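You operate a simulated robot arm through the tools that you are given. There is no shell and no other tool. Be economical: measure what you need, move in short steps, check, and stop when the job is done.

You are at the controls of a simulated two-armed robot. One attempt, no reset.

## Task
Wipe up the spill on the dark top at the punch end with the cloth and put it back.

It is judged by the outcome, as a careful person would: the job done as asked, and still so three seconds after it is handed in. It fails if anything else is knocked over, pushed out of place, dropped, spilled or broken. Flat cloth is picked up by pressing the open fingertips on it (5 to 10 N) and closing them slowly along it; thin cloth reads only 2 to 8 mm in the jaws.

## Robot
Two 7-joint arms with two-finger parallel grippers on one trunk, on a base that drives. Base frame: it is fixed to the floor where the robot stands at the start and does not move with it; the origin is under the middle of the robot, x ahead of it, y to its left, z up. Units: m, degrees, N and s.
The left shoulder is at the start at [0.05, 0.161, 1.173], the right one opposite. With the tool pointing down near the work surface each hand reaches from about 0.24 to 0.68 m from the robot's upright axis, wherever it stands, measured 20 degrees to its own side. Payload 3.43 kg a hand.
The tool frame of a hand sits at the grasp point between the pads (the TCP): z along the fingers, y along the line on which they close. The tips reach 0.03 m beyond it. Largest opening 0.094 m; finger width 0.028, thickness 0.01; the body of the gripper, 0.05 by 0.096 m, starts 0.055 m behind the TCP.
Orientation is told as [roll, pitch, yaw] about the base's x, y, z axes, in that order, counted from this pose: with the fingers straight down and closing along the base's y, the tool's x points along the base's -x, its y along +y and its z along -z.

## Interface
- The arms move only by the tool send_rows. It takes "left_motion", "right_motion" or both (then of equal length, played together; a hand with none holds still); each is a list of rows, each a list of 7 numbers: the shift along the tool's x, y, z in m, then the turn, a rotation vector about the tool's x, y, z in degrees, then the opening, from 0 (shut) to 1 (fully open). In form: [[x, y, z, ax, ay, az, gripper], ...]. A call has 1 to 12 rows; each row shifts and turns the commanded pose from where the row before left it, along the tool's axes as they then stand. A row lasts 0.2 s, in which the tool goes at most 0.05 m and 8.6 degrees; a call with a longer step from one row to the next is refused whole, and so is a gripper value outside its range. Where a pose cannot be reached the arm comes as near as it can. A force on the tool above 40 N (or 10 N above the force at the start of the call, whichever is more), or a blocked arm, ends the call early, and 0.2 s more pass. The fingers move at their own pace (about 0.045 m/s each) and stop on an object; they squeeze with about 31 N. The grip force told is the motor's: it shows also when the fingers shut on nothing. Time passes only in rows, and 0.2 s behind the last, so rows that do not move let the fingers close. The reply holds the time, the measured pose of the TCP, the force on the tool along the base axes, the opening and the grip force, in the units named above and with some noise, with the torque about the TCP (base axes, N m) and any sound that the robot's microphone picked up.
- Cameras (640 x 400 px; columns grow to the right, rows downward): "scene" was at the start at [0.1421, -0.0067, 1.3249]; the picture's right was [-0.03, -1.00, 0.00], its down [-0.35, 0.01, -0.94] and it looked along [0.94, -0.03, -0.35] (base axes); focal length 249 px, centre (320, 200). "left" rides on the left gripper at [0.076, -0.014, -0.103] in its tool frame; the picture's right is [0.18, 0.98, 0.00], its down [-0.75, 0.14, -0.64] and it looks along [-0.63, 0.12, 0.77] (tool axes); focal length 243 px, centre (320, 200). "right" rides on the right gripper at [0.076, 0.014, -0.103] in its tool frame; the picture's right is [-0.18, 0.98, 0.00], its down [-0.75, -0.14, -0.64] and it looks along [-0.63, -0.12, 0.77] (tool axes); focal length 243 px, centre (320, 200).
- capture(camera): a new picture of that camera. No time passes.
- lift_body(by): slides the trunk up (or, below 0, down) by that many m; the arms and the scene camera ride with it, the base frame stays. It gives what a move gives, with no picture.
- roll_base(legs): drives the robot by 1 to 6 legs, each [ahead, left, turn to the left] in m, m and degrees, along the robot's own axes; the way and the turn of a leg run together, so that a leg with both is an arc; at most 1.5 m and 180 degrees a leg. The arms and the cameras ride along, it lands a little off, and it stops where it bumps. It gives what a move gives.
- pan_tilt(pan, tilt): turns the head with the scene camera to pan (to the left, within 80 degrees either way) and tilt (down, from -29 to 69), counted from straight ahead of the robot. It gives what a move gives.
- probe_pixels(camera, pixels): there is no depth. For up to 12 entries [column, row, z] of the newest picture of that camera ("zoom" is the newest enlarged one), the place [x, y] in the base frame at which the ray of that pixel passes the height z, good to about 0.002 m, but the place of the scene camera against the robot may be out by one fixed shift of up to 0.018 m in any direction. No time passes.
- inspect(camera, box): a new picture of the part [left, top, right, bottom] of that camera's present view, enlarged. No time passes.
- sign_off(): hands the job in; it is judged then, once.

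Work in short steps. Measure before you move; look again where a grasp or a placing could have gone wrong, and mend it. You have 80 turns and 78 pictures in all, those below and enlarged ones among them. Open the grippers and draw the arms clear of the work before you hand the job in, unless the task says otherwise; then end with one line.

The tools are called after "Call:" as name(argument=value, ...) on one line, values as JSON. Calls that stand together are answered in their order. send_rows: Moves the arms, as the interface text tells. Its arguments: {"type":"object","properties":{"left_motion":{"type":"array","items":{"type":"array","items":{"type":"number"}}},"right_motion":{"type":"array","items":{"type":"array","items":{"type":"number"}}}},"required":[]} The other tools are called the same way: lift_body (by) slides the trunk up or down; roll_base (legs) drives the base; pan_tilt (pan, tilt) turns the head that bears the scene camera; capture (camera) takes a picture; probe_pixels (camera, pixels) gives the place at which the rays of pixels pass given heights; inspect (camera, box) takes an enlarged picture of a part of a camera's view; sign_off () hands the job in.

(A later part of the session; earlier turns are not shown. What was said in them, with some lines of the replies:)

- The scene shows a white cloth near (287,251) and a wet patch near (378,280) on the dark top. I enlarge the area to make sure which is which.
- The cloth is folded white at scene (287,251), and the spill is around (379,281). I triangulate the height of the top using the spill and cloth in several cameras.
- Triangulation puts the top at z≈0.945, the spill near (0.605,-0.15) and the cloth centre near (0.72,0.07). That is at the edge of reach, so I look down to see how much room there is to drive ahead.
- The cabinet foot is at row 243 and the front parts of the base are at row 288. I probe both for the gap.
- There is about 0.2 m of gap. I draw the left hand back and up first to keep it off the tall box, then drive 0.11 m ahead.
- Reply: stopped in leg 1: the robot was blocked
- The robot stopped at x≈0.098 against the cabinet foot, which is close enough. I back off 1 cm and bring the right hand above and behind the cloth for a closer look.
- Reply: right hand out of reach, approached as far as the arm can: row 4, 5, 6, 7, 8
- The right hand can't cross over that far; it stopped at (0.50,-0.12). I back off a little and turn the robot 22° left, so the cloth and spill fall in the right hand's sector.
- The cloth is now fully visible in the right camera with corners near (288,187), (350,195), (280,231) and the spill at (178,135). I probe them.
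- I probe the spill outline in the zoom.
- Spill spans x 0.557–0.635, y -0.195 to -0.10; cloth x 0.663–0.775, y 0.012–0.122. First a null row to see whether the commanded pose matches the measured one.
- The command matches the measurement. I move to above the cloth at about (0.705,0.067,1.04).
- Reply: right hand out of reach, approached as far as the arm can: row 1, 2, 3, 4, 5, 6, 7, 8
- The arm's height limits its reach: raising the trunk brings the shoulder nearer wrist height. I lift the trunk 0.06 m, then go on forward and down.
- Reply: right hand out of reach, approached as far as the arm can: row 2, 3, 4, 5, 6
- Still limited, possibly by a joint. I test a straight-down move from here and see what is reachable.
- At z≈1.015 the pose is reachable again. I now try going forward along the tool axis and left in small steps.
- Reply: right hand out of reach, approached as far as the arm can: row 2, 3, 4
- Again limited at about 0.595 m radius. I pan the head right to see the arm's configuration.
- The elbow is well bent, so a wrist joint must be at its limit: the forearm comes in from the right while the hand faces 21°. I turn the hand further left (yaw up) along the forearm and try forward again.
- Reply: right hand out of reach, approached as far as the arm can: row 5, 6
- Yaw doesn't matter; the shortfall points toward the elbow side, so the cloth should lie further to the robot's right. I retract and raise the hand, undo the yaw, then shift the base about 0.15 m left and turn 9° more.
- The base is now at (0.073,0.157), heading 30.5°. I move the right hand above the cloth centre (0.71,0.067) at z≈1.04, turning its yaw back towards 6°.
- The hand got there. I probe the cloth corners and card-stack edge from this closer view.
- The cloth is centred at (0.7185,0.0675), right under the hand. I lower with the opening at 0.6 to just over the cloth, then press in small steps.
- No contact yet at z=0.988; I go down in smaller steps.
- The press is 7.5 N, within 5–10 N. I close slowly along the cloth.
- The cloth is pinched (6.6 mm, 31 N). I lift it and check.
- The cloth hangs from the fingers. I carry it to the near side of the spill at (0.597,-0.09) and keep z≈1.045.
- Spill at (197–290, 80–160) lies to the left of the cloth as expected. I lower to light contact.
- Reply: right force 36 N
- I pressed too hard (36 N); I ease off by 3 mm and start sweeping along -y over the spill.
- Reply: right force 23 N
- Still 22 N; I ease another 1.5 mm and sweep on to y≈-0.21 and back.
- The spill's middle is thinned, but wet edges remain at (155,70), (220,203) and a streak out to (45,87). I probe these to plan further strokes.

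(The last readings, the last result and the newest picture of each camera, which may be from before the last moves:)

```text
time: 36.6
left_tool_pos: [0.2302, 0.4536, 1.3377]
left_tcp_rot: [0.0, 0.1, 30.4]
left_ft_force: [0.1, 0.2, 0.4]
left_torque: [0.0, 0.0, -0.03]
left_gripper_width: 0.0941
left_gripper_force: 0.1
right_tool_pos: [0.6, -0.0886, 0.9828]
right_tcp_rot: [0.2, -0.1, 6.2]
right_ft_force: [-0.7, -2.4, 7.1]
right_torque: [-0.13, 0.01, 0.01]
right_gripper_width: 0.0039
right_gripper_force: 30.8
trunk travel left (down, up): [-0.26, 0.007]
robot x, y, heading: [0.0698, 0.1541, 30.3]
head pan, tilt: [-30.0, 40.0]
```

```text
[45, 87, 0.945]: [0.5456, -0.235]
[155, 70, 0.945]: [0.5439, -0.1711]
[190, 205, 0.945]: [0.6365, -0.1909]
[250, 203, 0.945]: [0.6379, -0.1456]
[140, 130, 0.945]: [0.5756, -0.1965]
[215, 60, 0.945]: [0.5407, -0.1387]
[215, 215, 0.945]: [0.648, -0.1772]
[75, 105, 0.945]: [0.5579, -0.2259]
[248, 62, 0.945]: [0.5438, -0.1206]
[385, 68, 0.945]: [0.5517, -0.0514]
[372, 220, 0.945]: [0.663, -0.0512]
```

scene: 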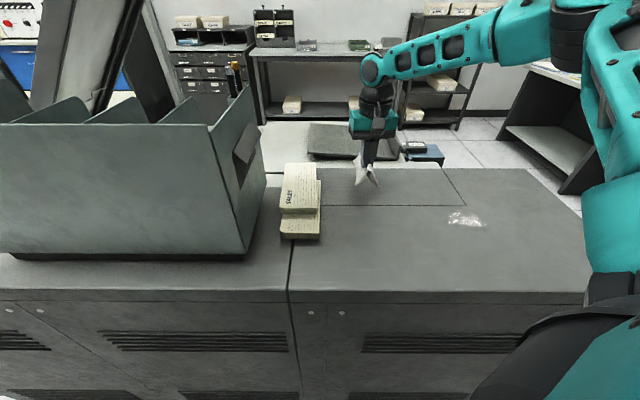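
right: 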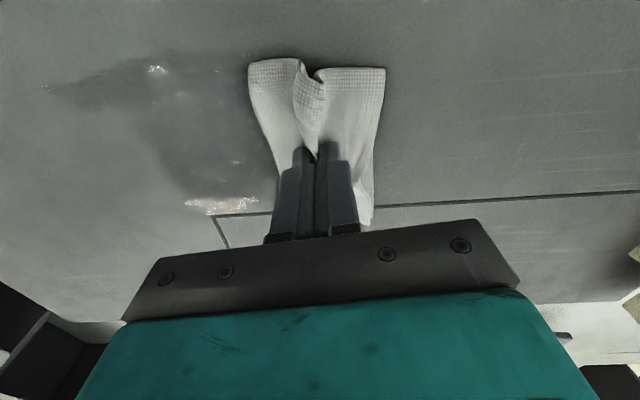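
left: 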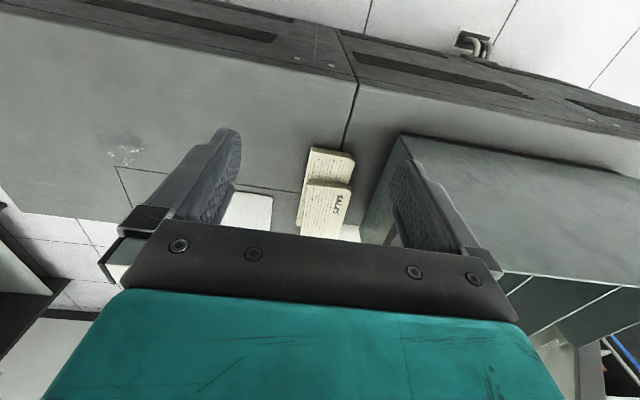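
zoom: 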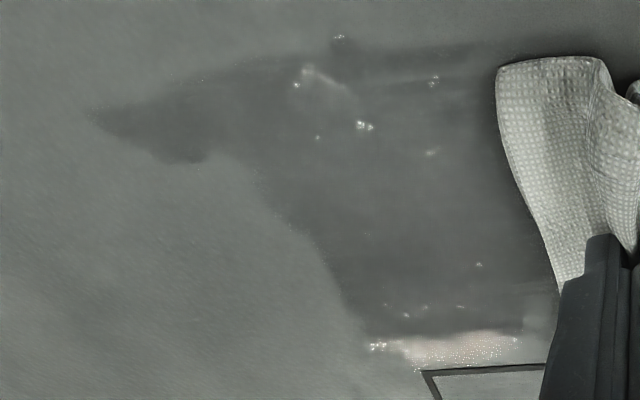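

Wet area now spans x 0.54–0.645, y -0.235 to -0.10. I do longer passes: one at x≈0.57 out and back.

Call:
send_rows(right_motion=[[0.03, 0.003, 0, 0, 0, 0, 0], [0.0036, -0.033, 0, 0, 0, 0, 0], [0.0036, -0.033, 0, 0, 0, 0, 0], [0.0036, -0.033, 0, 0, 0, 0, 0], [0.0036, -0.033, 0, 0, 0, 0, 0], [0.0036, -0.033, 0, 0, 0, 0, 0], [-0.0036, 0.033, 0, 0, 0, 0, 0], [-0.0036, 0.033, 0, 0, 0, 0, 0], [-0.0036, 0.033, 0, 0, 0, 0, 0], [-0.0036, 0.033, 0, 0, 0, 0, 0], [-0.0036, 0.033, 0, 0, 0, 0, 0]])

Call:
send_rows(right_motion=[[-0.03, -0.003, 0, 0, 0, 0, 0], [-0.03, -0.003, 0, 0, 0, 0, 0], [0.0036, -0.033, 0, 0, 0, 0, 0], [0.0036, -0.033, 0, 0, 0, 0, 0], [0.0036, -0.033, 0, 0, 0, 0, 0], [0.0036, -0.033, 0, 0, 0, 0, 0], [0.0036, -0.01, 0, 0, 0, 0, 0], [-0.0036, 0.033, 0, 0, 0, 0, 0], [-0.0036, 0.033, 0, 0, 0, 0, 0], [-0.0036, 0.033, 0, 0, 0, 0, 0], [-0.0036, 0.033, 0, 0, 0, 0, 0], [-0.0036, 0.01, 0, 0, 0, 0, 0]])

Call:
capture(camera="right")

```text
time: 39.0
left_tool_pos: [0.2294, 0.4535, 1.3388]
left_tcp_rot: [0.0, 0.1, 30.6]
left_ft_force: [0.3, 0.5, 0.2]
left_torque: [-0.01, -0.04, 0.01]
left_gripper_width: 0.0938
left_gripper_force: 0.0
right_tool_pos: [0.5701, -0.088, 0.9823]
right_tcp_rot: [0.2, -0.2, 6.0]
right_ft_force: [1.2, -5.3, 16.7]
right_torque: [-0.18, -0.02, 0.01]
right_gripper_width: 0.0038
right_gripper_force: 31.0
trunk travel left (down, up): [-0.26, 0.007]
robot x, y, heading: [0.0677, 0.1585, 30.4]
head pan, tilt: [-30.0, 40.0]
```

```text
time: 41.6
left_tool_pos: [0.2298, 0.4539, 1.34]
left_tcp_rot: [0.0, 0.1, 30.5]
left_ft_force: [0.4, 0.2, -0.1]
left_torque: [0.0, 0.0, -0.02]
left_gripper_width: 0.094
left_gripper_force: 0.0
right_tool_pos: [0.6291, -0.088, 0.9835]
right_tcp_rot: [0.1, -0.1, 6.2]
right_ft_force: [0.4, -1.5, 4.3]
right_torque: [-0.07, -0.03, -0.01]
right_gripper_width: 0.004
right_gripper_force: 31.0
trunk travel left (down, up): [-0.26, 0.007]
robot x, y, heading: [0.0664, 0.1563, 30.6]
head pan, tilt: [-30.0, 40.0]
```

```text
51 pictures are left
```

right: 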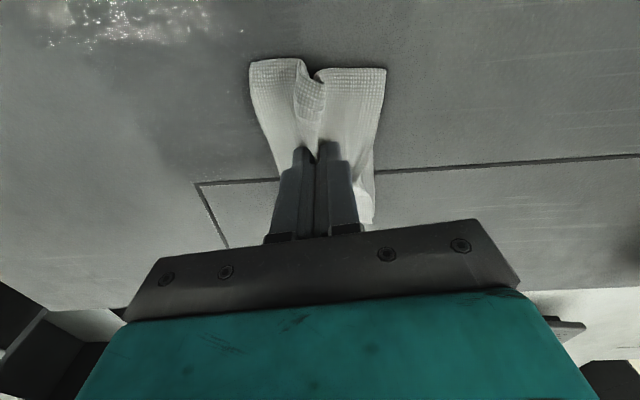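

The near edge by the corner line looks cleaner, but wetness is visible at (50–240, 0–45). I check the whole area with the scene camera.

Call:
inspect(camera="scene", box=[360, 160, 560, 285])

```text
3.20 times, centred on (460, 222) of scene
```

zoom: 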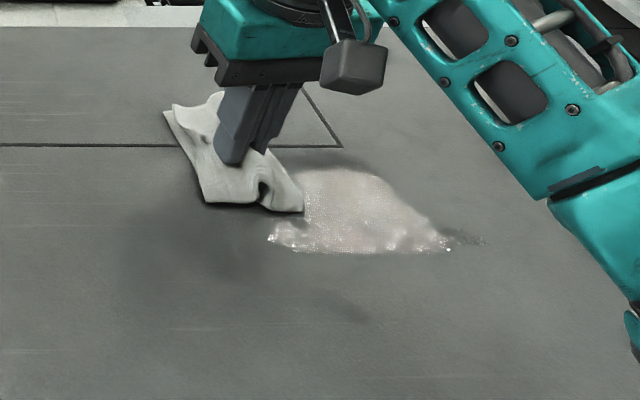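

Wet film remains in the zoom at (268–450, 168–255). I probe its outline, with the line corner (342,147) as reference (true ≈(0.647,-0.177)).

Call:
probe_pixels(camera="zoom", pixels=[[342, 147, 0.945], [268, 240, 0.945], [450, 250, 0.945], [340, 168, 0.945], [390, 180, 0.945], [300, 175, 0.945], [340, 253, 0.945], [480, 243, 0.945]])

```text
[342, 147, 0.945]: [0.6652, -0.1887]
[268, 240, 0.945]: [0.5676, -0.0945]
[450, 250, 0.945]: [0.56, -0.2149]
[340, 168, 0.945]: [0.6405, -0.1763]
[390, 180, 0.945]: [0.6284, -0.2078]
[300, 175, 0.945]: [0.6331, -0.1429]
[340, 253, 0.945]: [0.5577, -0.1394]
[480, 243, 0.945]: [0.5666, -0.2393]
```

After correction the film covers x 0.54–0.622, y -0.20 to -0.08. I zigzag over it with overlapping strokes, slightly firmer.

Call:
send_rows(right_motion=[[0.015, 0.025, 0.0007, 0, 0, 0, 0], [0.0036, -0.035, 0, 0, 0, 0, 0], [0.0036, -0.035, 0, 0, 0, 0, 0], [0.0036, -0.035, 0, 0, 0, 0, 0], [0.0036, -0.035, 0, 0, 0, 0, 0], [0.0036, -0.035, 0, 0, 0, 0, 0], [0.02, 0.002, 0, 0, 0, 0, 0], [-0.0036, 0.035, 0, 0, 0, 0, 0], [-0.0036, 0.035, 0, 0, 0, 0, 0], [-0.0036, 0.035, 0, 0, 0, 0, 0], [-0.0036, 0.035, 0, 0, 0, 0, 0], [-0.0036, 0.035, 0, 0, 0, 0, 0]])

Call:
send_rows(right_motion=[[0.02, 0.002, 0, 0, 0, 0, 0], [0.0036, -0.035, 0, 0, 0, 0, 0], [0.0036, -0.035, 0, 0, 0, 0, 0], [0.0036, -0.035, 0, 0, 0, 0, 0], [0.0036, -0.035, 0, 0, 0, 0, 0], [0.0036, -0.035, 0, 0, 0, 0, 0], [0.02, 0.002, 0, 0, 0, 0, 0], [-0.0036, 0.035, 0, 0, 0, 0, 0], [-0.0036, 0.035, 0, 0, 0, 0, 0], [-0.0036, 0.035, 0, 0, 0, 0, 0], [-0.0036, 0.035, 0, 0, 0, 0, 0], [-0.0036, 0.035, 0, 0, 0, 0, 0]])

Call:
inspect(camera="scene", box=[360, 160, 560, 285])

```text
time: 44.2
left_tool_pos: [0.2298, 0.4532, 1.3386]
left_tcp_rot: [0.0, 0.0, 30.6]
left_ft_force: [0.6, 0.8, 0.5]
left_torque: [0.02, -0.01, -0.02]
left_gripper_width: 0.0941
left_gripper_force: 0.0
right_tool_pos: [0.5896, -0.0654, 0.9827]
right_tcp_rot: [0.1, -0.3, 6.1]
right_ft_force: [1.0, -4.0, 16.8]
right_torque: [-0.17, 0.01, 0.04]
right_gripper_width: 0.004
right_gripper_force: 30.5
trunk travel left (down, up): [-0.26, 0.007]
robot x, y, heading: [0.0696, 0.1581, 30.3]
head pan, tilt: [-30.0, 40.0]
```

```text
time: 46.8
left_tool_pos: [0.2296, 0.455, 1.3398]
left_tcp_rot: [-0.1, 0.0, 30.5]
left_ft_force: [-0.3, 0.5, -0.3]
left_torque: [-0.02, -0.02, -0.01]
left_gripper_width: 0.094
left_gripper_force: 0.0
right_tool_pos: [0.5491, -0.0657, 0.9819]
right_tcp_rot: [0.0, -0.5, 6.1]
right_ft_force: [0.5, -7.2, 26.8]
right_torque: [-0.26, 0.12, 0.04]
right_gripper_width: 0.004
right_gripper_force: 31.0
trunk travel left (down, up): [-0.26, 0.007]
robot x, y, heading: [0.0702, 0.1591, 30.4]
head pan, tilt: [-30.0, 40.0]
```

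```text
3.20 times, centred on (460, 222) of scene
```

zoom: 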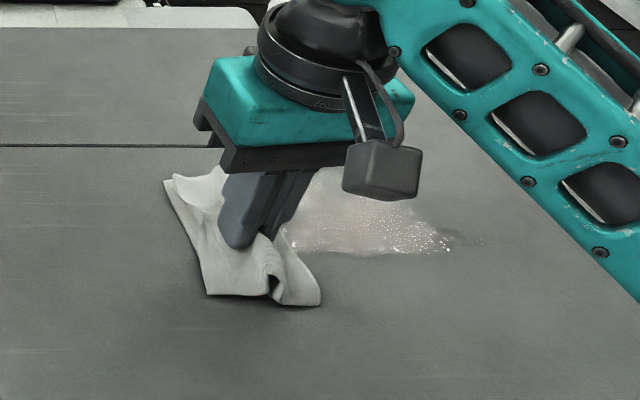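

Some film still glistens. I lift the cloth and draw back a bit to view the spot with the hand camera.

Call:
send_rows(right_motion=[[0.01, 0, -0.03, 0, 0, 0, 0], [0.02, 0, -0.03, 0, 0, 0, 0], [0.02, 0, -0.02, 0, 0, 0, 0]])

Call:
capture(camera="right")

Call:
inspect(camera="scene", box=[360, 160, 560, 285])

```text
time: 47.6
left_tool_pos: [0.2299, 0.4525, 1.3393]
left_tcp_rot: [0.1, 0.1, 30.4]
left_ft_force: [-0.6, 0.7, -0.3]
left_torque: [-0.02, 0.0, 0.01]
left_gripper_width: 0.0943
left_gripper_force: 0.1
right_tool_pos: [0.4994, -0.0707, 1.0593]
right_tcp_rot: [0.1, 0.0, 6.2]
right_ft_force: [0.1, 1.1, -0.4]
right_torque: [0.03, -0.02, 0.01]
right_gripper_width: 0.0039
right_gripper_force: 31.3
trunk travel left (down, up): [-0.26, 0.007]
robot x, y, heading: [0.0726, 0.159, 30.4]
head pan, tilt: [-30.0, 40.0]
```

```text
48 pictures are left
```

right: 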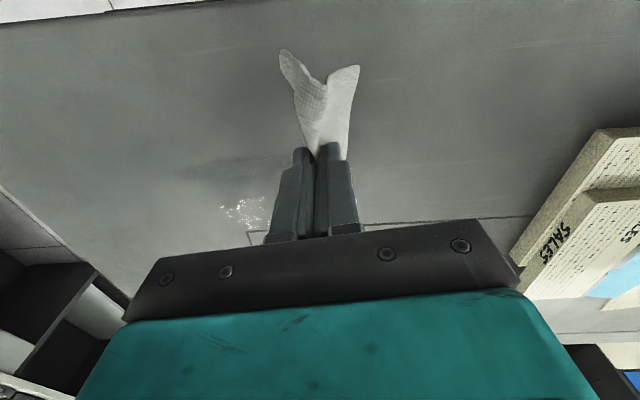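

```text
3.20 times, centred on (460, 222) of scene
```

zoom: 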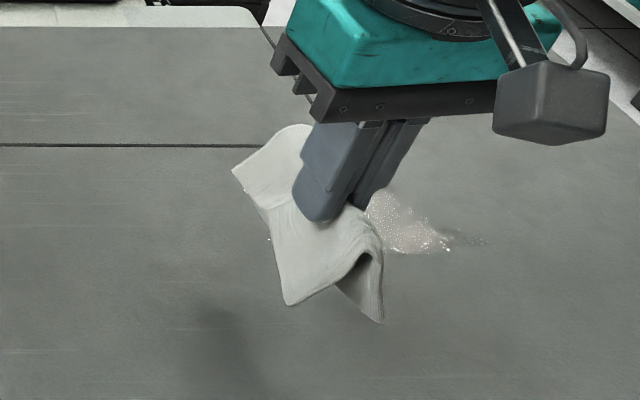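

The hand blocks the view; I move it 0.13 m to +y to see the spot clear.

Call:
send_rows(right_motion=[[-0.003, 0.035, 0, 0, 0, 0, 0], [-0.003, 0.035, 0, 0, 0, 0, 0], [-0.003, 0.035, 0, 0, 0, 0, 0], [-0.003, 0.035, 0, 0, 0, 0, 0]])

Call:
inspect(camera="scene", box=[360, 160, 560, 285])

Call:
capture(camera="right")

```text
time: 48.6
left_tool_pos: [0.2324, 0.4548, 1.3383]
left_tcp_rot: [0.1, 0.2, 30.4]
left_ft_force: [0.2, 0.3, 0.0]
left_torque: [-0.04, -0.01, -0.02]
left_gripper_width: 0.094
left_gripper_force: 0.1
right_tool_pos: [0.4941, 0.0692, 1.0616]
right_tcp_rot: [0.1, 0.0, 6.0]
right_ft_force: [-0.6, 0.2, 0.0]
right_torque: [0.0, 0.0, -0.02]
right_gripper_width: 0.004
right_gripper_force: 31.2
trunk travel left (down, up): [-0.26, 0.007]
robot x, y, heading: [0.0723, 0.1597, 30.5]
head pan, tilt: [-30.0, 40.0]
```

```text
3.20 times, centred on (460, 222) of scene
```

zoom: 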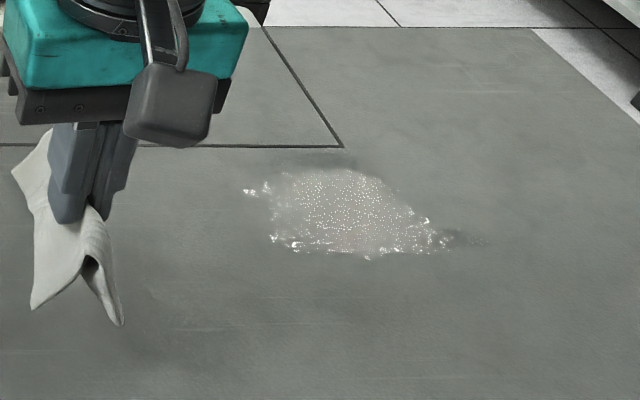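

```text
45 pictures are left
```

right: 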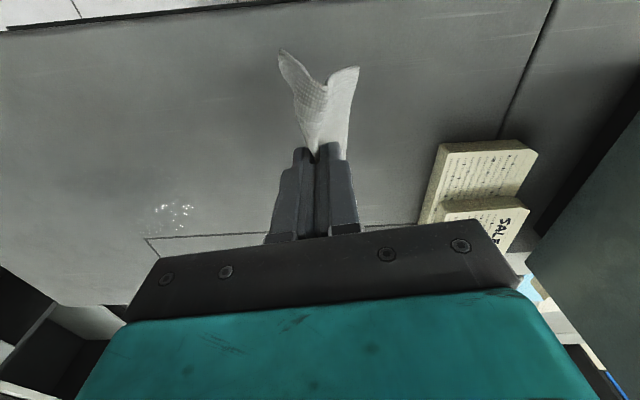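

The dark smears are gone and only a thinner film remains at x 0.54–0.62, y -0.20 to -0.08. I go back and keep wiping with denser strokes.

Call:
send_rows(right_motion=[[-0.022, -0.028, 0, 0, 0, 0, 0], [-0.022, -0.028, 0, 0, 0, 0, 0], [-0.022, -0.028, 0, 0, 0, 0, 0], [-0.022, -0.028, 0, 0, 0, 0, 0], [-0.022, -0.028, 0.02, 0, 0, 0, 0], [0, 0, 0.03, 0, 0, 0, 0], [0, 0, 0.02, 0, 0, 0, 0], [0, 0, 0.006, 0, 0, 0, 0], [0, 0, 0.003, 0, 0, 0, 0]])

```text
time: 50.6
left_tool_pos: [0.2282, 0.4542, 1.3389]
left_tcp_rot: [0.0, 0.1, 30.6]
left_ft_force: [0.0, 0.1, 0.0]
left_torque: [0.01, 0.03, 0.03]
left_gripper_width: 0.0938
left_gripper_force: 0.0
right_tool_pos: [0.622, -0.0583, 0.9851]
right_tcp_rot: [0.0, -0.4, 6.1]
right_ft_force: [0.8, -0.5, 17.6]
right_torque: [-0.05, -0.02, -0.04]
right_gripper_width: 0.004
right_gripper_force: 31.2
trunk travel left (down, up): [-0.26, 0.007]
robot x, y, heading: [0.0704, 0.1536, 30.3]
head pan, tilt: [-30.0, 40.0]
```

Contact at 17 N; I run dense zigzag strokes with 0.015 m spacing.

Call:
send_rows(right_motion=[[0.004, -0.035, 0, 0, 0, 0, 0], [0.004, -0.035, 0, 0, 0, 0, 0], [0.004, -0.035, 0, 0, 0, 0, 0], [0.004, -0.035, 0, 0, 0, 0, 0], [0.004, -0.035, 0, 0, 0, 0, 0], [0.015, 0.002, 0, 0, 0, 0, 0], [-0.004, 0.035, 0, 0, 0, 0, 0], [-0.004, 0.035, 0, 0, 0, 0, 0], [-0.004, 0.035, 0, 0, 0, 0, 0], [-0.004, 0.035, 0, 0, 0, 0, 0], [-0.004, 0.035, 0, 0, 0, 0, 0], [0.015, 0.002, 0, 0, 0, 0, 0]])

Call:
send_rows(right_motion=[[0.004, -0.035, 0, 0, 0, 0, 0], [0.004, -0.035, 0, 0, 0, 0, 0], [0.004, -0.035, 0, 0, 0, 0, 0], [0.004, -0.035, 0, 0, 0, 0, 0], [0.004, -0.035, 0, 0, 0, 0, 0], [0.015, 0.002, 0, 0, 0, 0, 0], [-0.004, 0.035, 0, 0, 0, 0, 0], [-0.004, 0.035, 0, 0, 0, 0, 0], [-0.004, 0.035, 0, 0, 0, 0, 0], [-0.004, 0.035, 0, 0, 0, 0, 0], [-0.004, 0.035, 0, 0, 0, 0, 0], [0.015, 0.002, 0, 0, 0, 0, 0]])

Call:
send_rows(right_motion=[[0.004, -0.035, 0, 0, 0, 0, 0], [0.004, -0.035, 0, 0, 0, 0, 0], [0.004, -0.035, 0, 0, 0, 0, 0], [0.004, -0.035, 0, 0, 0, 0, 0], [0.004, -0.035, 0, 0, 0, 0, 0], [0.015, 0.002, 0, 0, 0, 0, 0], [-0.004, 0.035, 0, 0, 0, 0, 0], [-0.004, 0.035, 0, 0, 0, 0, 0], [-0.004, 0.035, 0, 0, 0, 0, 0], [-0.004, 0.035, 0, 0, 0, 0, 0], [-0.004, 0.035, 0, 0, 0, 0, 0]])

Call:
inspect(camera="scene", box=[360, 160, 560, 285])

```text
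time: 50.9
left_tool_pos: [0.2297, 0.4522, 1.3389]
left_tcp_rot: [-0.1, 0.1, 30.4]
left_ft_force: [0.6, -0.4, 0.5]
left_torque: [0.03, 0.02, -0.02]
left_gripper_width: 0.0942
left_gripper_force: 0.1
right_tool_pos: [0.622, -0.0779, 0.985]
right_tcp_rot: [0.3, -0.4, 6.2]
right_ft_force: [-3.9, 3.3, 22.3]
right_torque: [0.1, 0.17, 0.0]
right_gripper_width: 0.0036
right_gripper_force: 30.7
trunk travel left (down, up): [-0.26, 0.007]
robot x, y, heading: [0.0667, 0.1544, 30.5]
head pan, tilt: [-30.0, 40.0]
stopped in row 1 (right hand): the force on the tool passed its limit at 82 N (the readings are from after the stop); the commanded pose is now the measured one
```

```text
time: 53.5
left_tool_pos: [0.2279, 0.4541, 1.339]
left_tcp_rot: [-0.2, 0.1, 30.4]
left_ft_force: [-0.4, 0.7, 0.7]
left_torque: [-0.02, -0.01, -0.03]
left_gripper_width: 0.0939
left_gripper_force: 0.1
right_tool_pos: [0.5907, -0.0769, 0.9835]
right_tcp_rot: [0.2, -0.8, 6.2]
right_ft_force: [8.3, -0.5, 33.8]
right_torque: [0.07, -0.22, -0.06]
right_gripper_width: 0.0038
right_gripper_force: 30.9
trunk travel left (down, up): [-0.26, 0.007]
robot x, y, heading: [0.0703, 0.1571, 30.6]
head pan, tilt: [-30.0, 40.0]
```

```text
time: 55.9
left_tool_pos: [0.2273, 0.4531, 1.3392]
left_tcp_rot: [-0.1, 0.0, 30.5]
left_ft_force: [0.5, 0.4, -0.3]
left_torque: [0.0, 0.03, 0.02]
left_gripper_width: 0.0941
left_gripper_force: 0.0
right_tool_pos: [0.5757, -0.0804, 0.9836]
right_tcp_rot: [-0.1, -0.2, 6.2]
right_ft_force: [1.4, -9.4, 30.4]
right_torque: [-0.15, 0.01, -0.01]
right_gripper_width: 0.0036
right_gripper_force: 31.0
trunk travel left (down, up): [-0.26, 0.007]
robot x, y, heading: [0.0653, 0.157, 30.3]
head pan, tilt: [-30.0, 40.0]
```

```text
3.20 times, centred on (460, 222) of scene
```

zoom: 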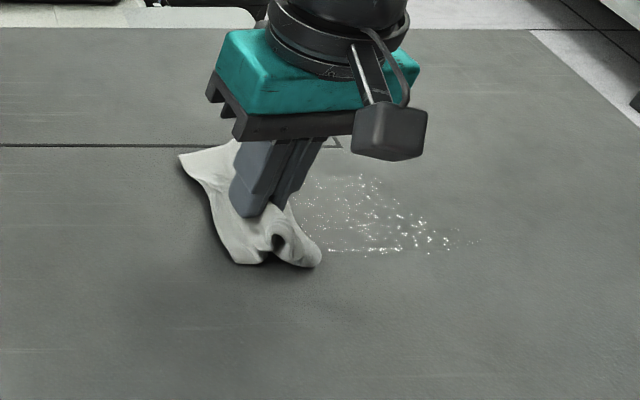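

Good progress: only fine droplets remain at (300–470, 175–255). Force is about 30 N, so I ease 1 mm and continue zigzagging.

Call:
send_rows(right_motion=[[0.004, -0.032, -0.001, 0, 0, 0, 0], [0.004, -0.032, 0, 0, 0, 0, 0], [0.004, -0.032, 0, 0, 0, 0, 0], [0.004, -0.032, 0, 0, 0, 0, 0], [0.002, -0.025, 0, 0, 0, 0, 0], [0.015, 0.002, 0, 0, 0, 0, 0], [-0.004, 0.032, 0, 0, 0, 0, 0], [-0.004, 0.032, 0, 0, 0, 0, 0], [-0.004, 0.032, 0, 0, 0, 0, 0], [-0.004, 0.032, 0, 0, 0, 0, 0], [-0.002, 0.025, 0, 0, 0, 0, 0], [0.015, 0.002, 0, 0, 0, 0, 0]])

Call:
send_rows(right_motion=[[0.004, -0.032, 0, 0, 0, 0, 0], [0.004, -0.032, 0, 0, 0, 0, 0], [0.004, -0.032, 0, 0, 0, 0, 0], [0.004, -0.032, 0, 0, 0, 0, 0], [0.002, -0.025, 0, 0, 0, 0, 0], [-0.045, -0.004, 0, 0, 0, 0, 0], [-0.004, 0.032, 0, 0, 0, 0, 0], [-0.004, 0.032, 0, 0, 0, 0, 0], [-0.004, 0.032, 0, 0, 0, 0, 0], [-0.004, 0.032, 0, 0, 0, 0, 0], [-0.002, 0.025, 0, 0, 0, 0, 0], [-0.015, -0.002, 0, 0, 0, 0, 0]])

Call:
send_rows(right_motion=[[0.004, -0.032, 0, 0, 0, 0, 0], [0.004, -0.032, 0, 0, 0, 0, 0], [0.004, -0.032, 0, 0, 0, 0, 0], [0.004, -0.032, 0, 0, 0, 0, 0], [0.002, -0.025, 0, 0, 0, 0, 0], [-0.015, -0.002, 0, 0, 0, 0, 0], [-0.004, 0.032, 0, 0, 0, 0, 0], [-0.004, 0.032, 0, 0, 0, 0, 0], [-0.004, 0.032, 0, 0, 0, 0, 0], [-0.004, 0.032, 0, 0, 0, 0, 0], [-0.002, 0.025, 0, 0, 0, 0, 0]])

Call:
inspect(camera="scene", box=[360, 160, 560, 285])

```text
time: 58.5
left_tool_pos: [0.2292, 0.4546, 1.3395]
left_tcp_rot: [0.0, 0.2, 30.5]
left_ft_force: [-0.2, -0.2, -1.0]
left_torque: [-0.03, -0.01, -0.03]
left_gripper_width: 0.0942
left_gripper_force: 0.1
right_tool_pos: [0.5475, -0.0737, 0.9846]
right_tcp_rot: [0.2, -0.5, 6.2]
right_ft_force: [6.7, 1.3, 22.1]
right_torque: [0.11, -0.2, -0.01]
right_gripper_width: 0.0037
right_gripper_force: 30.8
trunk travel left (down, up): [-0.26, 0.007]
robot x, y, heading: [0.0671, 0.1584, 30.4]
head pan, tilt: [-30.0, 40.0]
```

```text
time: 61.1
left_tool_pos: [0.2292, 0.4531, 1.3388]
left_tcp_rot: [0.1, 0.2, 30.4]
left_ft_force: [-0.4, 0.0, 0.4]
left_torque: [0.01, -0.02, -0.02]
left_gripper_width: 0.0942
left_gripper_force: 0.0
right_tool_pos: [0.6018, -0.0746, 0.9835]
right_tcp_rot: [0.2, 0.0, 6.2]
right_ft_force: [-2.9, 1.7, 9.6]
right_torque: [-0.01, 0.08, -0.03]
right_gripper_width: 0.0036
right_gripper_force: 31.3
trunk travel left (down, up): [-0.26, 0.007]
robot x, y, heading: [0.07, 0.1559, 30.2]
head pan, tilt: [-30.0, 40.0]
```

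```text
time: 63.5
left_tool_pos: [0.2283, 0.4552, 1.3398]
left_tcp_rot: [0.0, 0.0, 30.5]
left_ft_force: [0.9, -0.2, 0.3]
left_torque: [0.0, 0.03, 0.01]
left_gripper_width: 0.094
left_gripper_force: 0.0
right_tool_pos: [0.6203, -0.0785, 0.9836]
right_tcp_rot: [0.0, -0.4, 6.1]
right_ft_force: [1.3, -9.2, 33.8]
right_torque: [-0.4, 0.02, 0.03]
right_gripper_width: 0.0038
right_gripper_force: 30.9
trunk travel left (down, up): [-0.26, 0.007]
robot x, y, heading: [0.0696, 0.1562, 30.4]
head pan, tilt: [-30.0, 40.0]
```

```text
3.20 times, centred on (460, 222) of scene
```

zoom: 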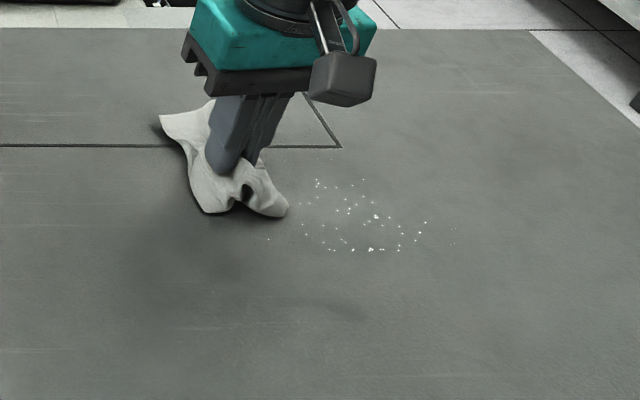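

Nearly clean: only sparse specks at (300–455, 180–250). Another round of zigzags from x 0.62 down to 0.54 and back.

Call:
send_rows(right_motion=[[0.014, -0.032, -0.001, 0, 0, 0, 0], [0.004, -0.032, 0, 0, 0, 0, 0], [0.004, -0.032, 0, 0, 0, 0, 0], [0.004, -0.032, 0, 0, 0, 0, 0], [0.002, -0.025, 0, 0, 0, 0, 0], [0.015, 0.002, 0, 0, 0, 0, 0], [-0.004, 0.032, 0, 0, 0, 0, 0], [-0.004, 0.032, 0, 0, 0, 0, 0], [-0.004, 0.032, 0, 0, 0, 0, 0], [-0.004, 0.032, 0, 0, 0, 0, 0], [-0.002, 0.025, 0, 0, 0, 0, 0], [0.015, 0.002, 0, 0, 0, 0, 0]])

Call:
send_rows(right_motion=[[0.004, -0.032, 0, 0, 0, 0, 0], [0.004, -0.032, 0, 0, 0, 0, 0], [0.004, -0.032, 0, 0, 0, 0, 0], [0.004, -0.032, 0, 0, 0, 0, 0], [0.002, -0.025, 0, 0, 0, 0, 0], [0.015, 0.002, 0, 0, 0, 0, 0], [-0.004, 0.032, 0, 0, 0, 0, 0], [-0.004, 0.032, 0, 0, 0, 0, 0], [-0.004, 0.032, 0, 0, 0, 0, 0], [-0.004, 0.032, 0, 0, 0, 0, 0], [-0.002, 0.025, 0, 0, 0, 0, 0], [0.015, 0.002, 0, 0, 0, 0, 0]])

Call:
send_rows(right_motion=[[0.004, -0.032, 0, 0, 0, 0, 0], [0.004, -0.032, 0, 0, 0, 0, 0], [0.004, -0.032, 0, 0, 0, 0, 0], [0.004, -0.032, 0, 0, 0, 0, 0], [0.002, -0.025, 0, 0, 0, 0, 0], [-0.03, -0.003, 0, 0, 0, 0, 0], [-0.004, 0.032, 0, 0, 0, 0, 0], [-0.004, 0.032, 0, 0, 0, 0, 0], [-0.004, 0.032, 0, 0, 0, 0, 0], [-0.004, 0.032, 0, 0, 0, 0, 0], [-0.002, 0.025, 0, 0, 0, 0, 0]])

Call:
inspect(camera="scene", box=[360, 160, 560, 285])

```text
time: 66.1
left_tool_pos: [0.2292, 0.4541, 1.3385]
left_tcp_rot: [-0.1, 0.1, 30.5]
left_ft_force: [-0.2, -0.8, -0.5]
left_torque: [-0.02, -0.01, -0.01]
left_gripper_width: 0.094
left_gripper_force: 0.0
right_tool_pos: [0.5795, -0.0745, 0.9822]
right_tcp_rot: [0.2, -0.4, 6.2]
right_ft_force: [6.6, 0.5, 25.9]
right_torque: [-0.02, -0.18, 0.04]
right_gripper_width: 0.0038
right_gripper_force: 30.8
trunk travel left (down, up): [-0.26, 0.007]
robot x, y, heading: [0.0709, 0.1544, 30.3]
head pan, tilt: [-30.0, 40.0]
```

```text
time: 68.7
left_tool_pos: [0.2293, 0.4554, 1.3393]
left_tcp_rot: [-0.1, 0.1, 30.5]
left_ft_force: [0.6, -0.9, -0.1]
left_torque: [-0.02, -0.03, 0.0]
left_gripper_width: 0.0937
left_gripper_force: 0.0
right_tool_pos: [0.55, -0.0747, 0.9838]
right_tcp_rot: [0.2, -0.3, 6.1]
right_ft_force: [7.0, 0.9, 23.4]
right_torque: [-0.03, -0.22, 0.02]
right_gripper_width: 0.0036
right_gripper_force: 31.3
trunk travel left (down, up): [-0.26, 0.007]
robot x, y, heading: [0.0687, 0.1571, 30.5]
head pan, tilt: [-30.0, 40.0]
```

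```text
time: 71.1
left_tool_pos: [0.2278, 0.4536, 1.3393]
left_tcp_rot: [-0.1, 0.0, 30.5]
left_ft_force: [0.1, 0.8, 0.6]
left_torque: [-0.03, 0.03, 0.04]
left_gripper_width: 0.094
left_gripper_force: 0.0
right_tool_pos: [0.5817, -0.0763, 0.9837]
right_tcp_rot: [0.0, -0.4, 6.0]
right_ft_force: [1.5, -7.8, 27.6]
right_torque: [-0.36, -0.03, -0.03]
right_gripper_width: 0.004
right_gripper_force: 31.1
trunk travel left (down, up): [-0.26, 0.007]
robot x, y, heading: [0.0648, 0.1563, 30.1]
head pan, tilt: [-30.0, 40.0]
```

```text
3.20 times, centred on (460, 222) of scene
```

zoom: 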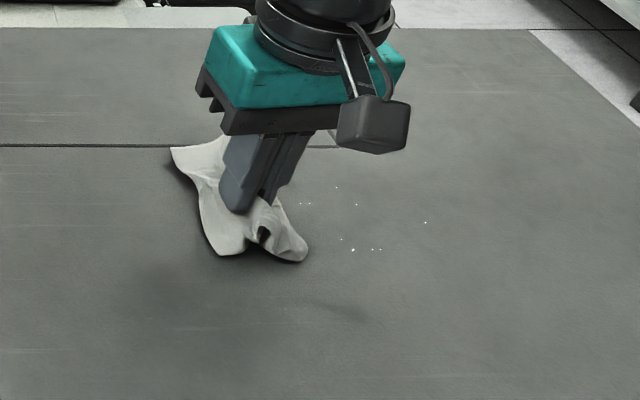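

Only a few specks are left. One more round with strokes reaching slightly wider on the +y side.

Call:
send_rows(right_motion=[[-0.034, 0.026, -0.001, 0, 0, 0, 0], [0.004, -0.036, 0, 0, 0, 0, 0], [0.004, -0.036, 0, 0, 0, 0, 0], [0.004, -0.036, 0, 0, 0, 0, 0], [0.004, -0.036, 0, 0, 0, 0, 0], [0.004, -0.036, 0, 0, 0, 0, 0], [0.02, 0.002, 0, 0, 0, 0, 0], [-0.004, 0.036, 0, 0, 0, 0, 0], [-0.004, 0.036, 0, 0, 0, 0, 0], [-0.004, 0.036, 0, 0, 0, 0, 0], [-0.004, 0.036, 0, 0, 0, 0, 0], [-0.004, 0.036, 0, 0, 0, 0, 0]])

Call:
send_rows(right_motion=[[0.015, 0.002, 0, 0, 0, 0, 0], [0.004, -0.036, 0, 0, 0, 0, 0], [0.004, -0.036, 0, 0, 0, 0, 0], [0.004, -0.036, 0, 0, 0, 0, 0], [0.004, -0.036, 0, 0, 0, 0, 0], [0.004, -0.036, 0, 0, 0, 0, 0], [0.015, 0.002, 0, 0, 0, 0, 0], [-0.004, 0.036, 0, 0, 0, 0, 0], [-0.004, 0.036, 0, 0, 0, 0, 0], [-0.004, 0.036, 0, 0, 0, 0, 0], [-0.004, 0.036, 0, 0, 0, 0, 0], [-0.004, 0.036, 0, 0, 0, 0, 0]])

Call:
send_rows(right_motion=[[0.015, 0.002, 0, 0, 0, 0, 0], [0.004, -0.036, 0, 0, 0, 0, 0], [0.004, -0.036, 0, 0, 0, 0, 0], [0.004, -0.036, 0, 0, 0, 0, 0], [0.004, -0.036, 0, 0, 0, 0, 0], [0.004, -0.036, 0, 0, 0, 0, 0], [-0.008, 0.0, 0, 0, 0, 0, 0], [-0.004, 0.036, 0, 0, 0, 0, 0], [-0.004, 0.036, 0, 0, 0, 0, 0], [-0.004, 0.036, 0, 0, 0, 0, 0], [-0.004, 0.036, 0, 0, 0, 0, 0], [-0.004, 0.036, 0, 0, 0, 0, 0]])

Call:
send_rows(right_motion=[[-0.005, 0.02, -0.02, 0, 0, 0, 0], [-0.005, 0.03, -0.02, 0, 0, 0, 0], [-0.005, 0.03, -0.02, 0, 0, 0, 0], [0, 0.03, 0, 0, 0, 0, 0]])

Call:
inspect(camera="scene", box=[360, 160, 560, 285])

Call:
capture(camera="right")

```text
time: 73.7
left_tool_pos: [0.2295, 0.4528, 1.3396]
left_tcp_rot: [0.1, 0.1, 30.5]
left_ft_force: [0.3, 0.3, 0.2]
left_torque: [0.01, -0.01, -0.01]
left_gripper_width: 0.0942
left_gripper_force: 0.0
right_tool_pos: [0.5919, -0.0459, 0.9835]
right_tcp_rot: [0.0, -0.2, 6.1]
right_ft_force: [-0.7, -5.5, 20.2]
right_torque: [-0.2, -0.06, 0.0]
right_gripper_width: 0.0039
right_gripper_force: 30.9
trunk travel left (down, up): [-0.26, 0.007]
robot x, y, heading: [0.0735, 0.1569, 30.4]
head pan, tilt: [-30.0, 40.0]
```

```text
time: 76.3
left_tool_pos: [0.2294, 0.4542, 1.3389]
left_tcp_rot: [0.0, 0.0, 30.5]
left_ft_force: [-0.3, 0.2, -0.2]
left_torque: [-0.01, 0.0, 0.02]
left_gripper_width: 0.094
left_gripper_force: 0.0
right_tool_pos: [0.5599, -0.0443, 0.9837]
right_tcp_rot: [0.2, -0.2, 6.1]
right_ft_force: [0.5, -2.8, 15.6]
right_torque: [-0.13, -0.05, -0.01]
right_gripper_width: 0.0039
right_gripper_force: 30.7
trunk travel left (down, up): [-0.26, 0.007]
robot x, y, heading: [0.0692, 0.1554, 30.4]
head pan, tilt: [-30.0, 40.0]
```

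```text
time: 78.9
left_tool_pos: [0.2301, 0.4544, 1.3386]
left_tcp_rot: [0.0, 0.0, 30.4]
left_ft_force: [-0.8, 0.8, 0.3]
left_torque: [-0.01, 0.0, -0.02]
left_gripper_width: 0.0939
left_gripper_force: 0.1
right_tool_pos: [0.5538, -0.0455, 0.9836]
right_tcp_rot: [0.1, -0.1, 6.1]
right_ft_force: [0.5, -4.1, 14.8]
right_torque: [-0.17, -0.03, 0.01]
right_gripper_width: 0.0041
right_gripper_force: 31.3
trunk travel left (down, up): [-0.26, 0.007]
robot x, y, heading: [0.0642, 0.1545, 30.5]
head pan, tilt: [-30.0, 40.0]
```

```text
time: 79.9
left_tool_pos: [0.2307, 0.4539, 1.3388]
left_tcp_rot: [0.1, 0.2, 30.5]
left_ft_force: [-0.5, -0.5, -0.3]
left_torque: [0.01, 0.03, -0.03]
left_gripper_width: 0.094
left_gripper_force: 0.1
right_tool_pos: [0.5566, 0.0664, 1.044]
right_tcp_rot: [0.1, 0.0, 6.2]
right_ft_force: [-0.2, 0.8, -0.5]
right_torque: [0.0, 0.04, -0.01]
right_gripper_width: 0.004
right_gripper_force: 31.1
trunk travel left (down, up): [-0.26, 0.007]
robot x, y, heading: [0.0694, 0.1546, 30.7]
head pan, tilt: [-30.0, 40.0]
```

```text
3.20 times, centred on (460, 222) of scene
```

zoom: 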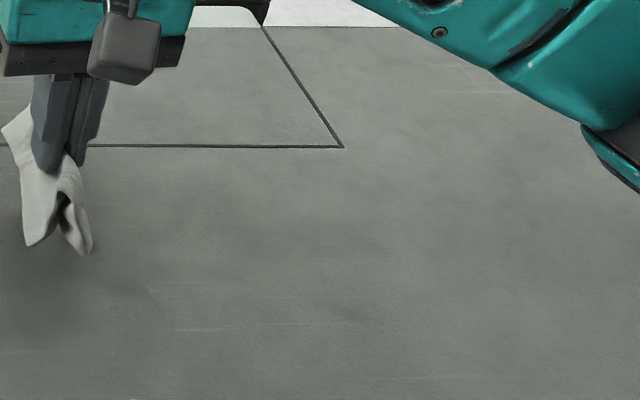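

```text
40 pictures are left
```

right: 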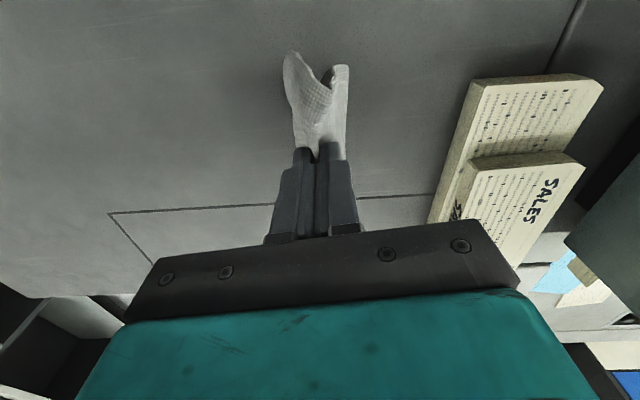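

The top is clean now. I carry the cloth back to its place at (0.717,0.067) and lower it gently.

Call:
send_rows(right_motion=[[-0.032, -0.0034, 0, 0, 0, 0, 0], [-0.032, -0.0034, 0, 0, 0, 0, 0], [-0.032, -0.0034, 0, 0, 0, 0, 0], [-0.032, -0.0034, 0, 0, 0, 0, 0], [-0.032, -0.0034, 0, 0, 0, 0, 0], [0, 0, 0.02, 0, 0, 0, 0], [0, 0, 0.02, 0, 0, 0, 0], [0, 0, 0.013, 0, 0, 0, 0], [0, 0, 0.005, 0, 0, 0, 0]])

Call:
capture(camera="right")

```text
time: 81.9
left_tool_pos: [0.2295, 0.4531, 1.3386]
left_tcp_rot: [0.0, 0.1, 30.5]
left_ft_force: [0.2, -0.1, -0.3]
left_torque: [0.0, -0.02, 0.0]
left_gripper_width: 0.094
left_gripper_force: 0.1
right_tool_pos: [0.7168, 0.0658, 0.9856]
right_tcp_rot: [0.0, -0.1, 6.0]
right_ft_force: [1.8, 0.8, 3.3]
right_torque: [0.08, -0.05, 0.03]
right_gripper_width: 0.0039
right_gripper_force: 30.5
trunk travel left (down, up): [-0.26, 0.007]
robot x, y, heading: [0.0693, 0.1574, 30.4]
head pan, tilt: [-30.0, 40.0]
```

```text
39 pictures are left
```

right: 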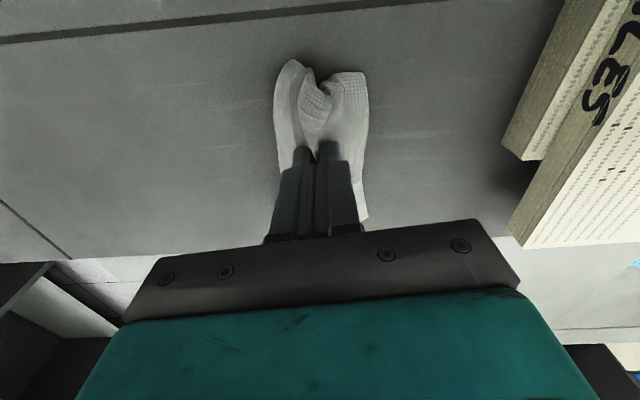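

Light contact (3 N) at the original spot. I open slowly while touching, so the fold spreads out again, then look.

Call:
send_rows(right_motion=[[0, 0, 0.001, 0, 0, 0, 0.06], [0, 0, 0, 0, 0, 0, 0.12], [0, 0, 0, 0, 0, 0, 0.2], [0, 0, 0, 0, 0, 0, 0.28], [0, 0, 0, 0, 0, 0, 0.36], [0, 0, 0, 0, 0, 0, 0.44], [0, 0, 0, 0, 0, 0, 0.52], [0, 0, 0, 0, 0, 0, 0.6], [0, 0, 0, 0, 0, 0, 0.6]])

Call:
capture(camera="right")

```text
time: 83.9
left_tool_pos: [0.2295, 0.4527, 1.3387]
left_tcp_rot: [0.0, 0.1, 30.5]
left_ft_force: [0.0, -0.8, 0.2]
left_torque: [0.02, 0.02, 0.0]
left_gripper_width: 0.094
left_gripper_force: 0.0
right_tool_pos: [0.7167, 0.0658, 0.9846]
right_tcp_rot: [0.1, -0.1, 6.2]
right_ft_force: [0.6, -1.2, 6.3]
right_torque: [0.1, -0.01, 0.01]
right_gripper_width: 0.0547
right_gripper_force: 0.0
trunk travel left (down, up): [-0.26, 0.007]
robot x, y, heading: [0.0697, 0.1572, 30.3]
head pan, tilt: [-30.0, 40.0]
```

```text
38 pictures are left
```

right: 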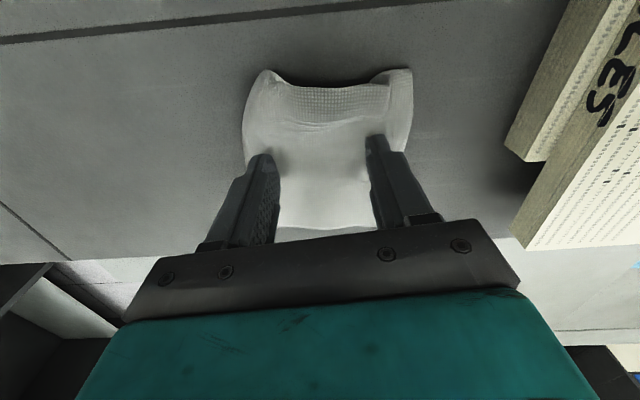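

It spread nicely. I lift straight up and check.

Call:
send_rows(right_motion=[[0, 0, -0.005, 0, 0, 0, 0.6], [0, 0, -0.02, 0, 0, 0, 0.6], [0, 0, -0.035, 0, 0, 0, 0.6], [0, 0, -0.02, 0, 0, 0, 0.6]])

Call:
capture(camera="right")

```text
time: 84.9
left_tool_pos: [0.2298, 0.4521, 1.3387]
left_tcp_rot: [0.1, 0.1, 30.5]
left_ft_force: [-0.1, 0.7, -0.6]
left_torque: [-0.02, -0.01, -0.03]
left_gripper_width: 0.0941
left_gripper_force: 0.0
right_tool_pos: [0.7173, 0.066, 1.0659]
right_tcp_rot: [0.1, 0.0, 6.2]
right_ft_force: [0.0, 0.7, -0.5]
right_torque: [-0.02, 0.0, -0.01]
right_gripper_width: 0.0565
right_gripper_force: 0.0
trunk travel left (down, up): [-0.26, 0.007]
robot x, y, heading: [0.0694, 0.1575, 30.5]
head pan, tilt: [-30.0, 40.0]
```

```text
37 pictures are left
```

right: 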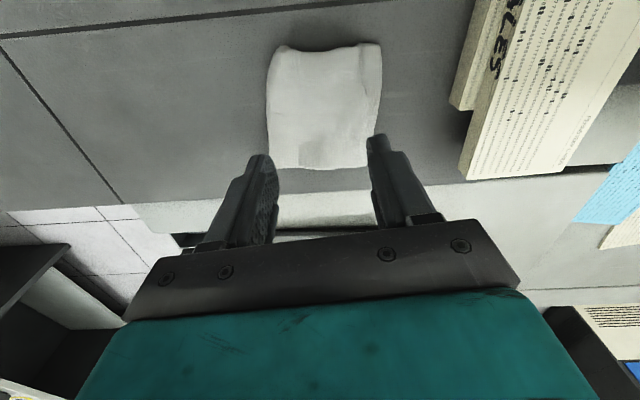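

The cloth lies flat in its original place. I draw the hand back and up, away from the cards and work, then take a last look.

Call:
send_rows(right_motion=[[0.03, -0.02, -0.01, 0, 0, 0, 1], [0.03, -0.03, -0.02, 0, 0, 0, 1], [0.03, -0.03, -0.02, 0, 0, 0, 1], [0.03, -0.03, -0.02, 0, 0, 0, 1], [0.03, -0.03, -0.02, 0, 0, 0, 1], [0.03, -0.03, -0.02, 0, 0, 0, 1], [0.02, -0.03, -0.02, 0, 0, 0, 1]])

Call:
roll_base(legs=[[-0.1, 0, 0]])

Call:
capture(camera="scene")

Call:
inspect(camera="scene", box=[260, 120, 580, 320])

```text
time: 86.5
left_tool_pos: [0.2298, 0.4544, 1.3383]
left_tcp_rot: [0.0, 0.1, 30.6]
left_ft_force: [0.7, -0.1, -0.1]
left_torque: [0.01, -0.04, -0.01]
left_gripper_width: 0.094
left_gripper_force: 0.0
right_tool_pos: [0.5398, -0.1562, 1.1979]
right_tcp_rot: [0.2, 0.0, 6.2]
right_ft_force: [-0.3, 0.0, 0.2]
right_torque: [0.01, -0.01, 0.0]
right_gripper_width: 0.094
right_gripper_force: 0.1
trunk travel left (down, up): [-0.26, 0.007]
robot x, y, heading: [0.0661, 0.1584, 30.3]
head pan, tilt: [-30.0, 40.0]
```

```text
time: 87.7
left_tool_pos: [0.1434, 0.4013, 1.3385]
left_tcp_rot: [0.0, 0.0, 30.5]
left_ft_force: [-0.8, 0.1, -0.4]
left_torque: [0.02, -0.05, -0.01]
left_gripper_width: 0.0942
left_gripper_force: 0.0
right_tool_pos: [0.4527, -0.2055, 1.1982]
right_tcp_rot: [0.2, 0.0, 6.3]
right_ft_force: [-0.5, -0.3, 0.4]
right_torque: [-0.01, -0.06, 0.02]
right_gripper_width: 0.0939
right_gripper_force: 0.0
trunk travel left (down, up): [-0.26, 0.007]
robot x, y, heading: [-0.0203, 0.1037, 30.6]
head pan, tilt: [-30.0, 40.0]
```

```text
36 pictures are left
```

scene: 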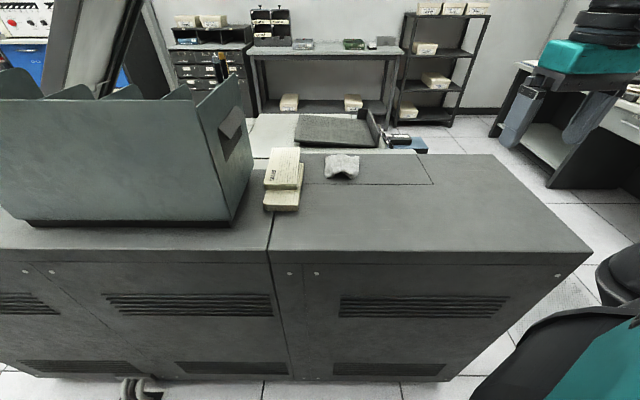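

```text
2.00 times, centred on (420, 220) of scene
```

zoom: 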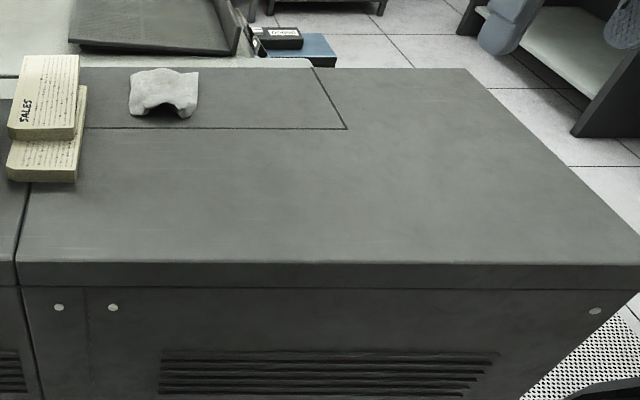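

The top is dry and the cloth is back in its place, slightly rumpled. The cards haven't moved and both hands are open and clear, so I hand it in.

Call:
sign_off()

```text
The job is handed in.
```

I wiped up the spill on the dark top and put the cloth back where it was. It is slightly rumpled, and nothing else was moved.
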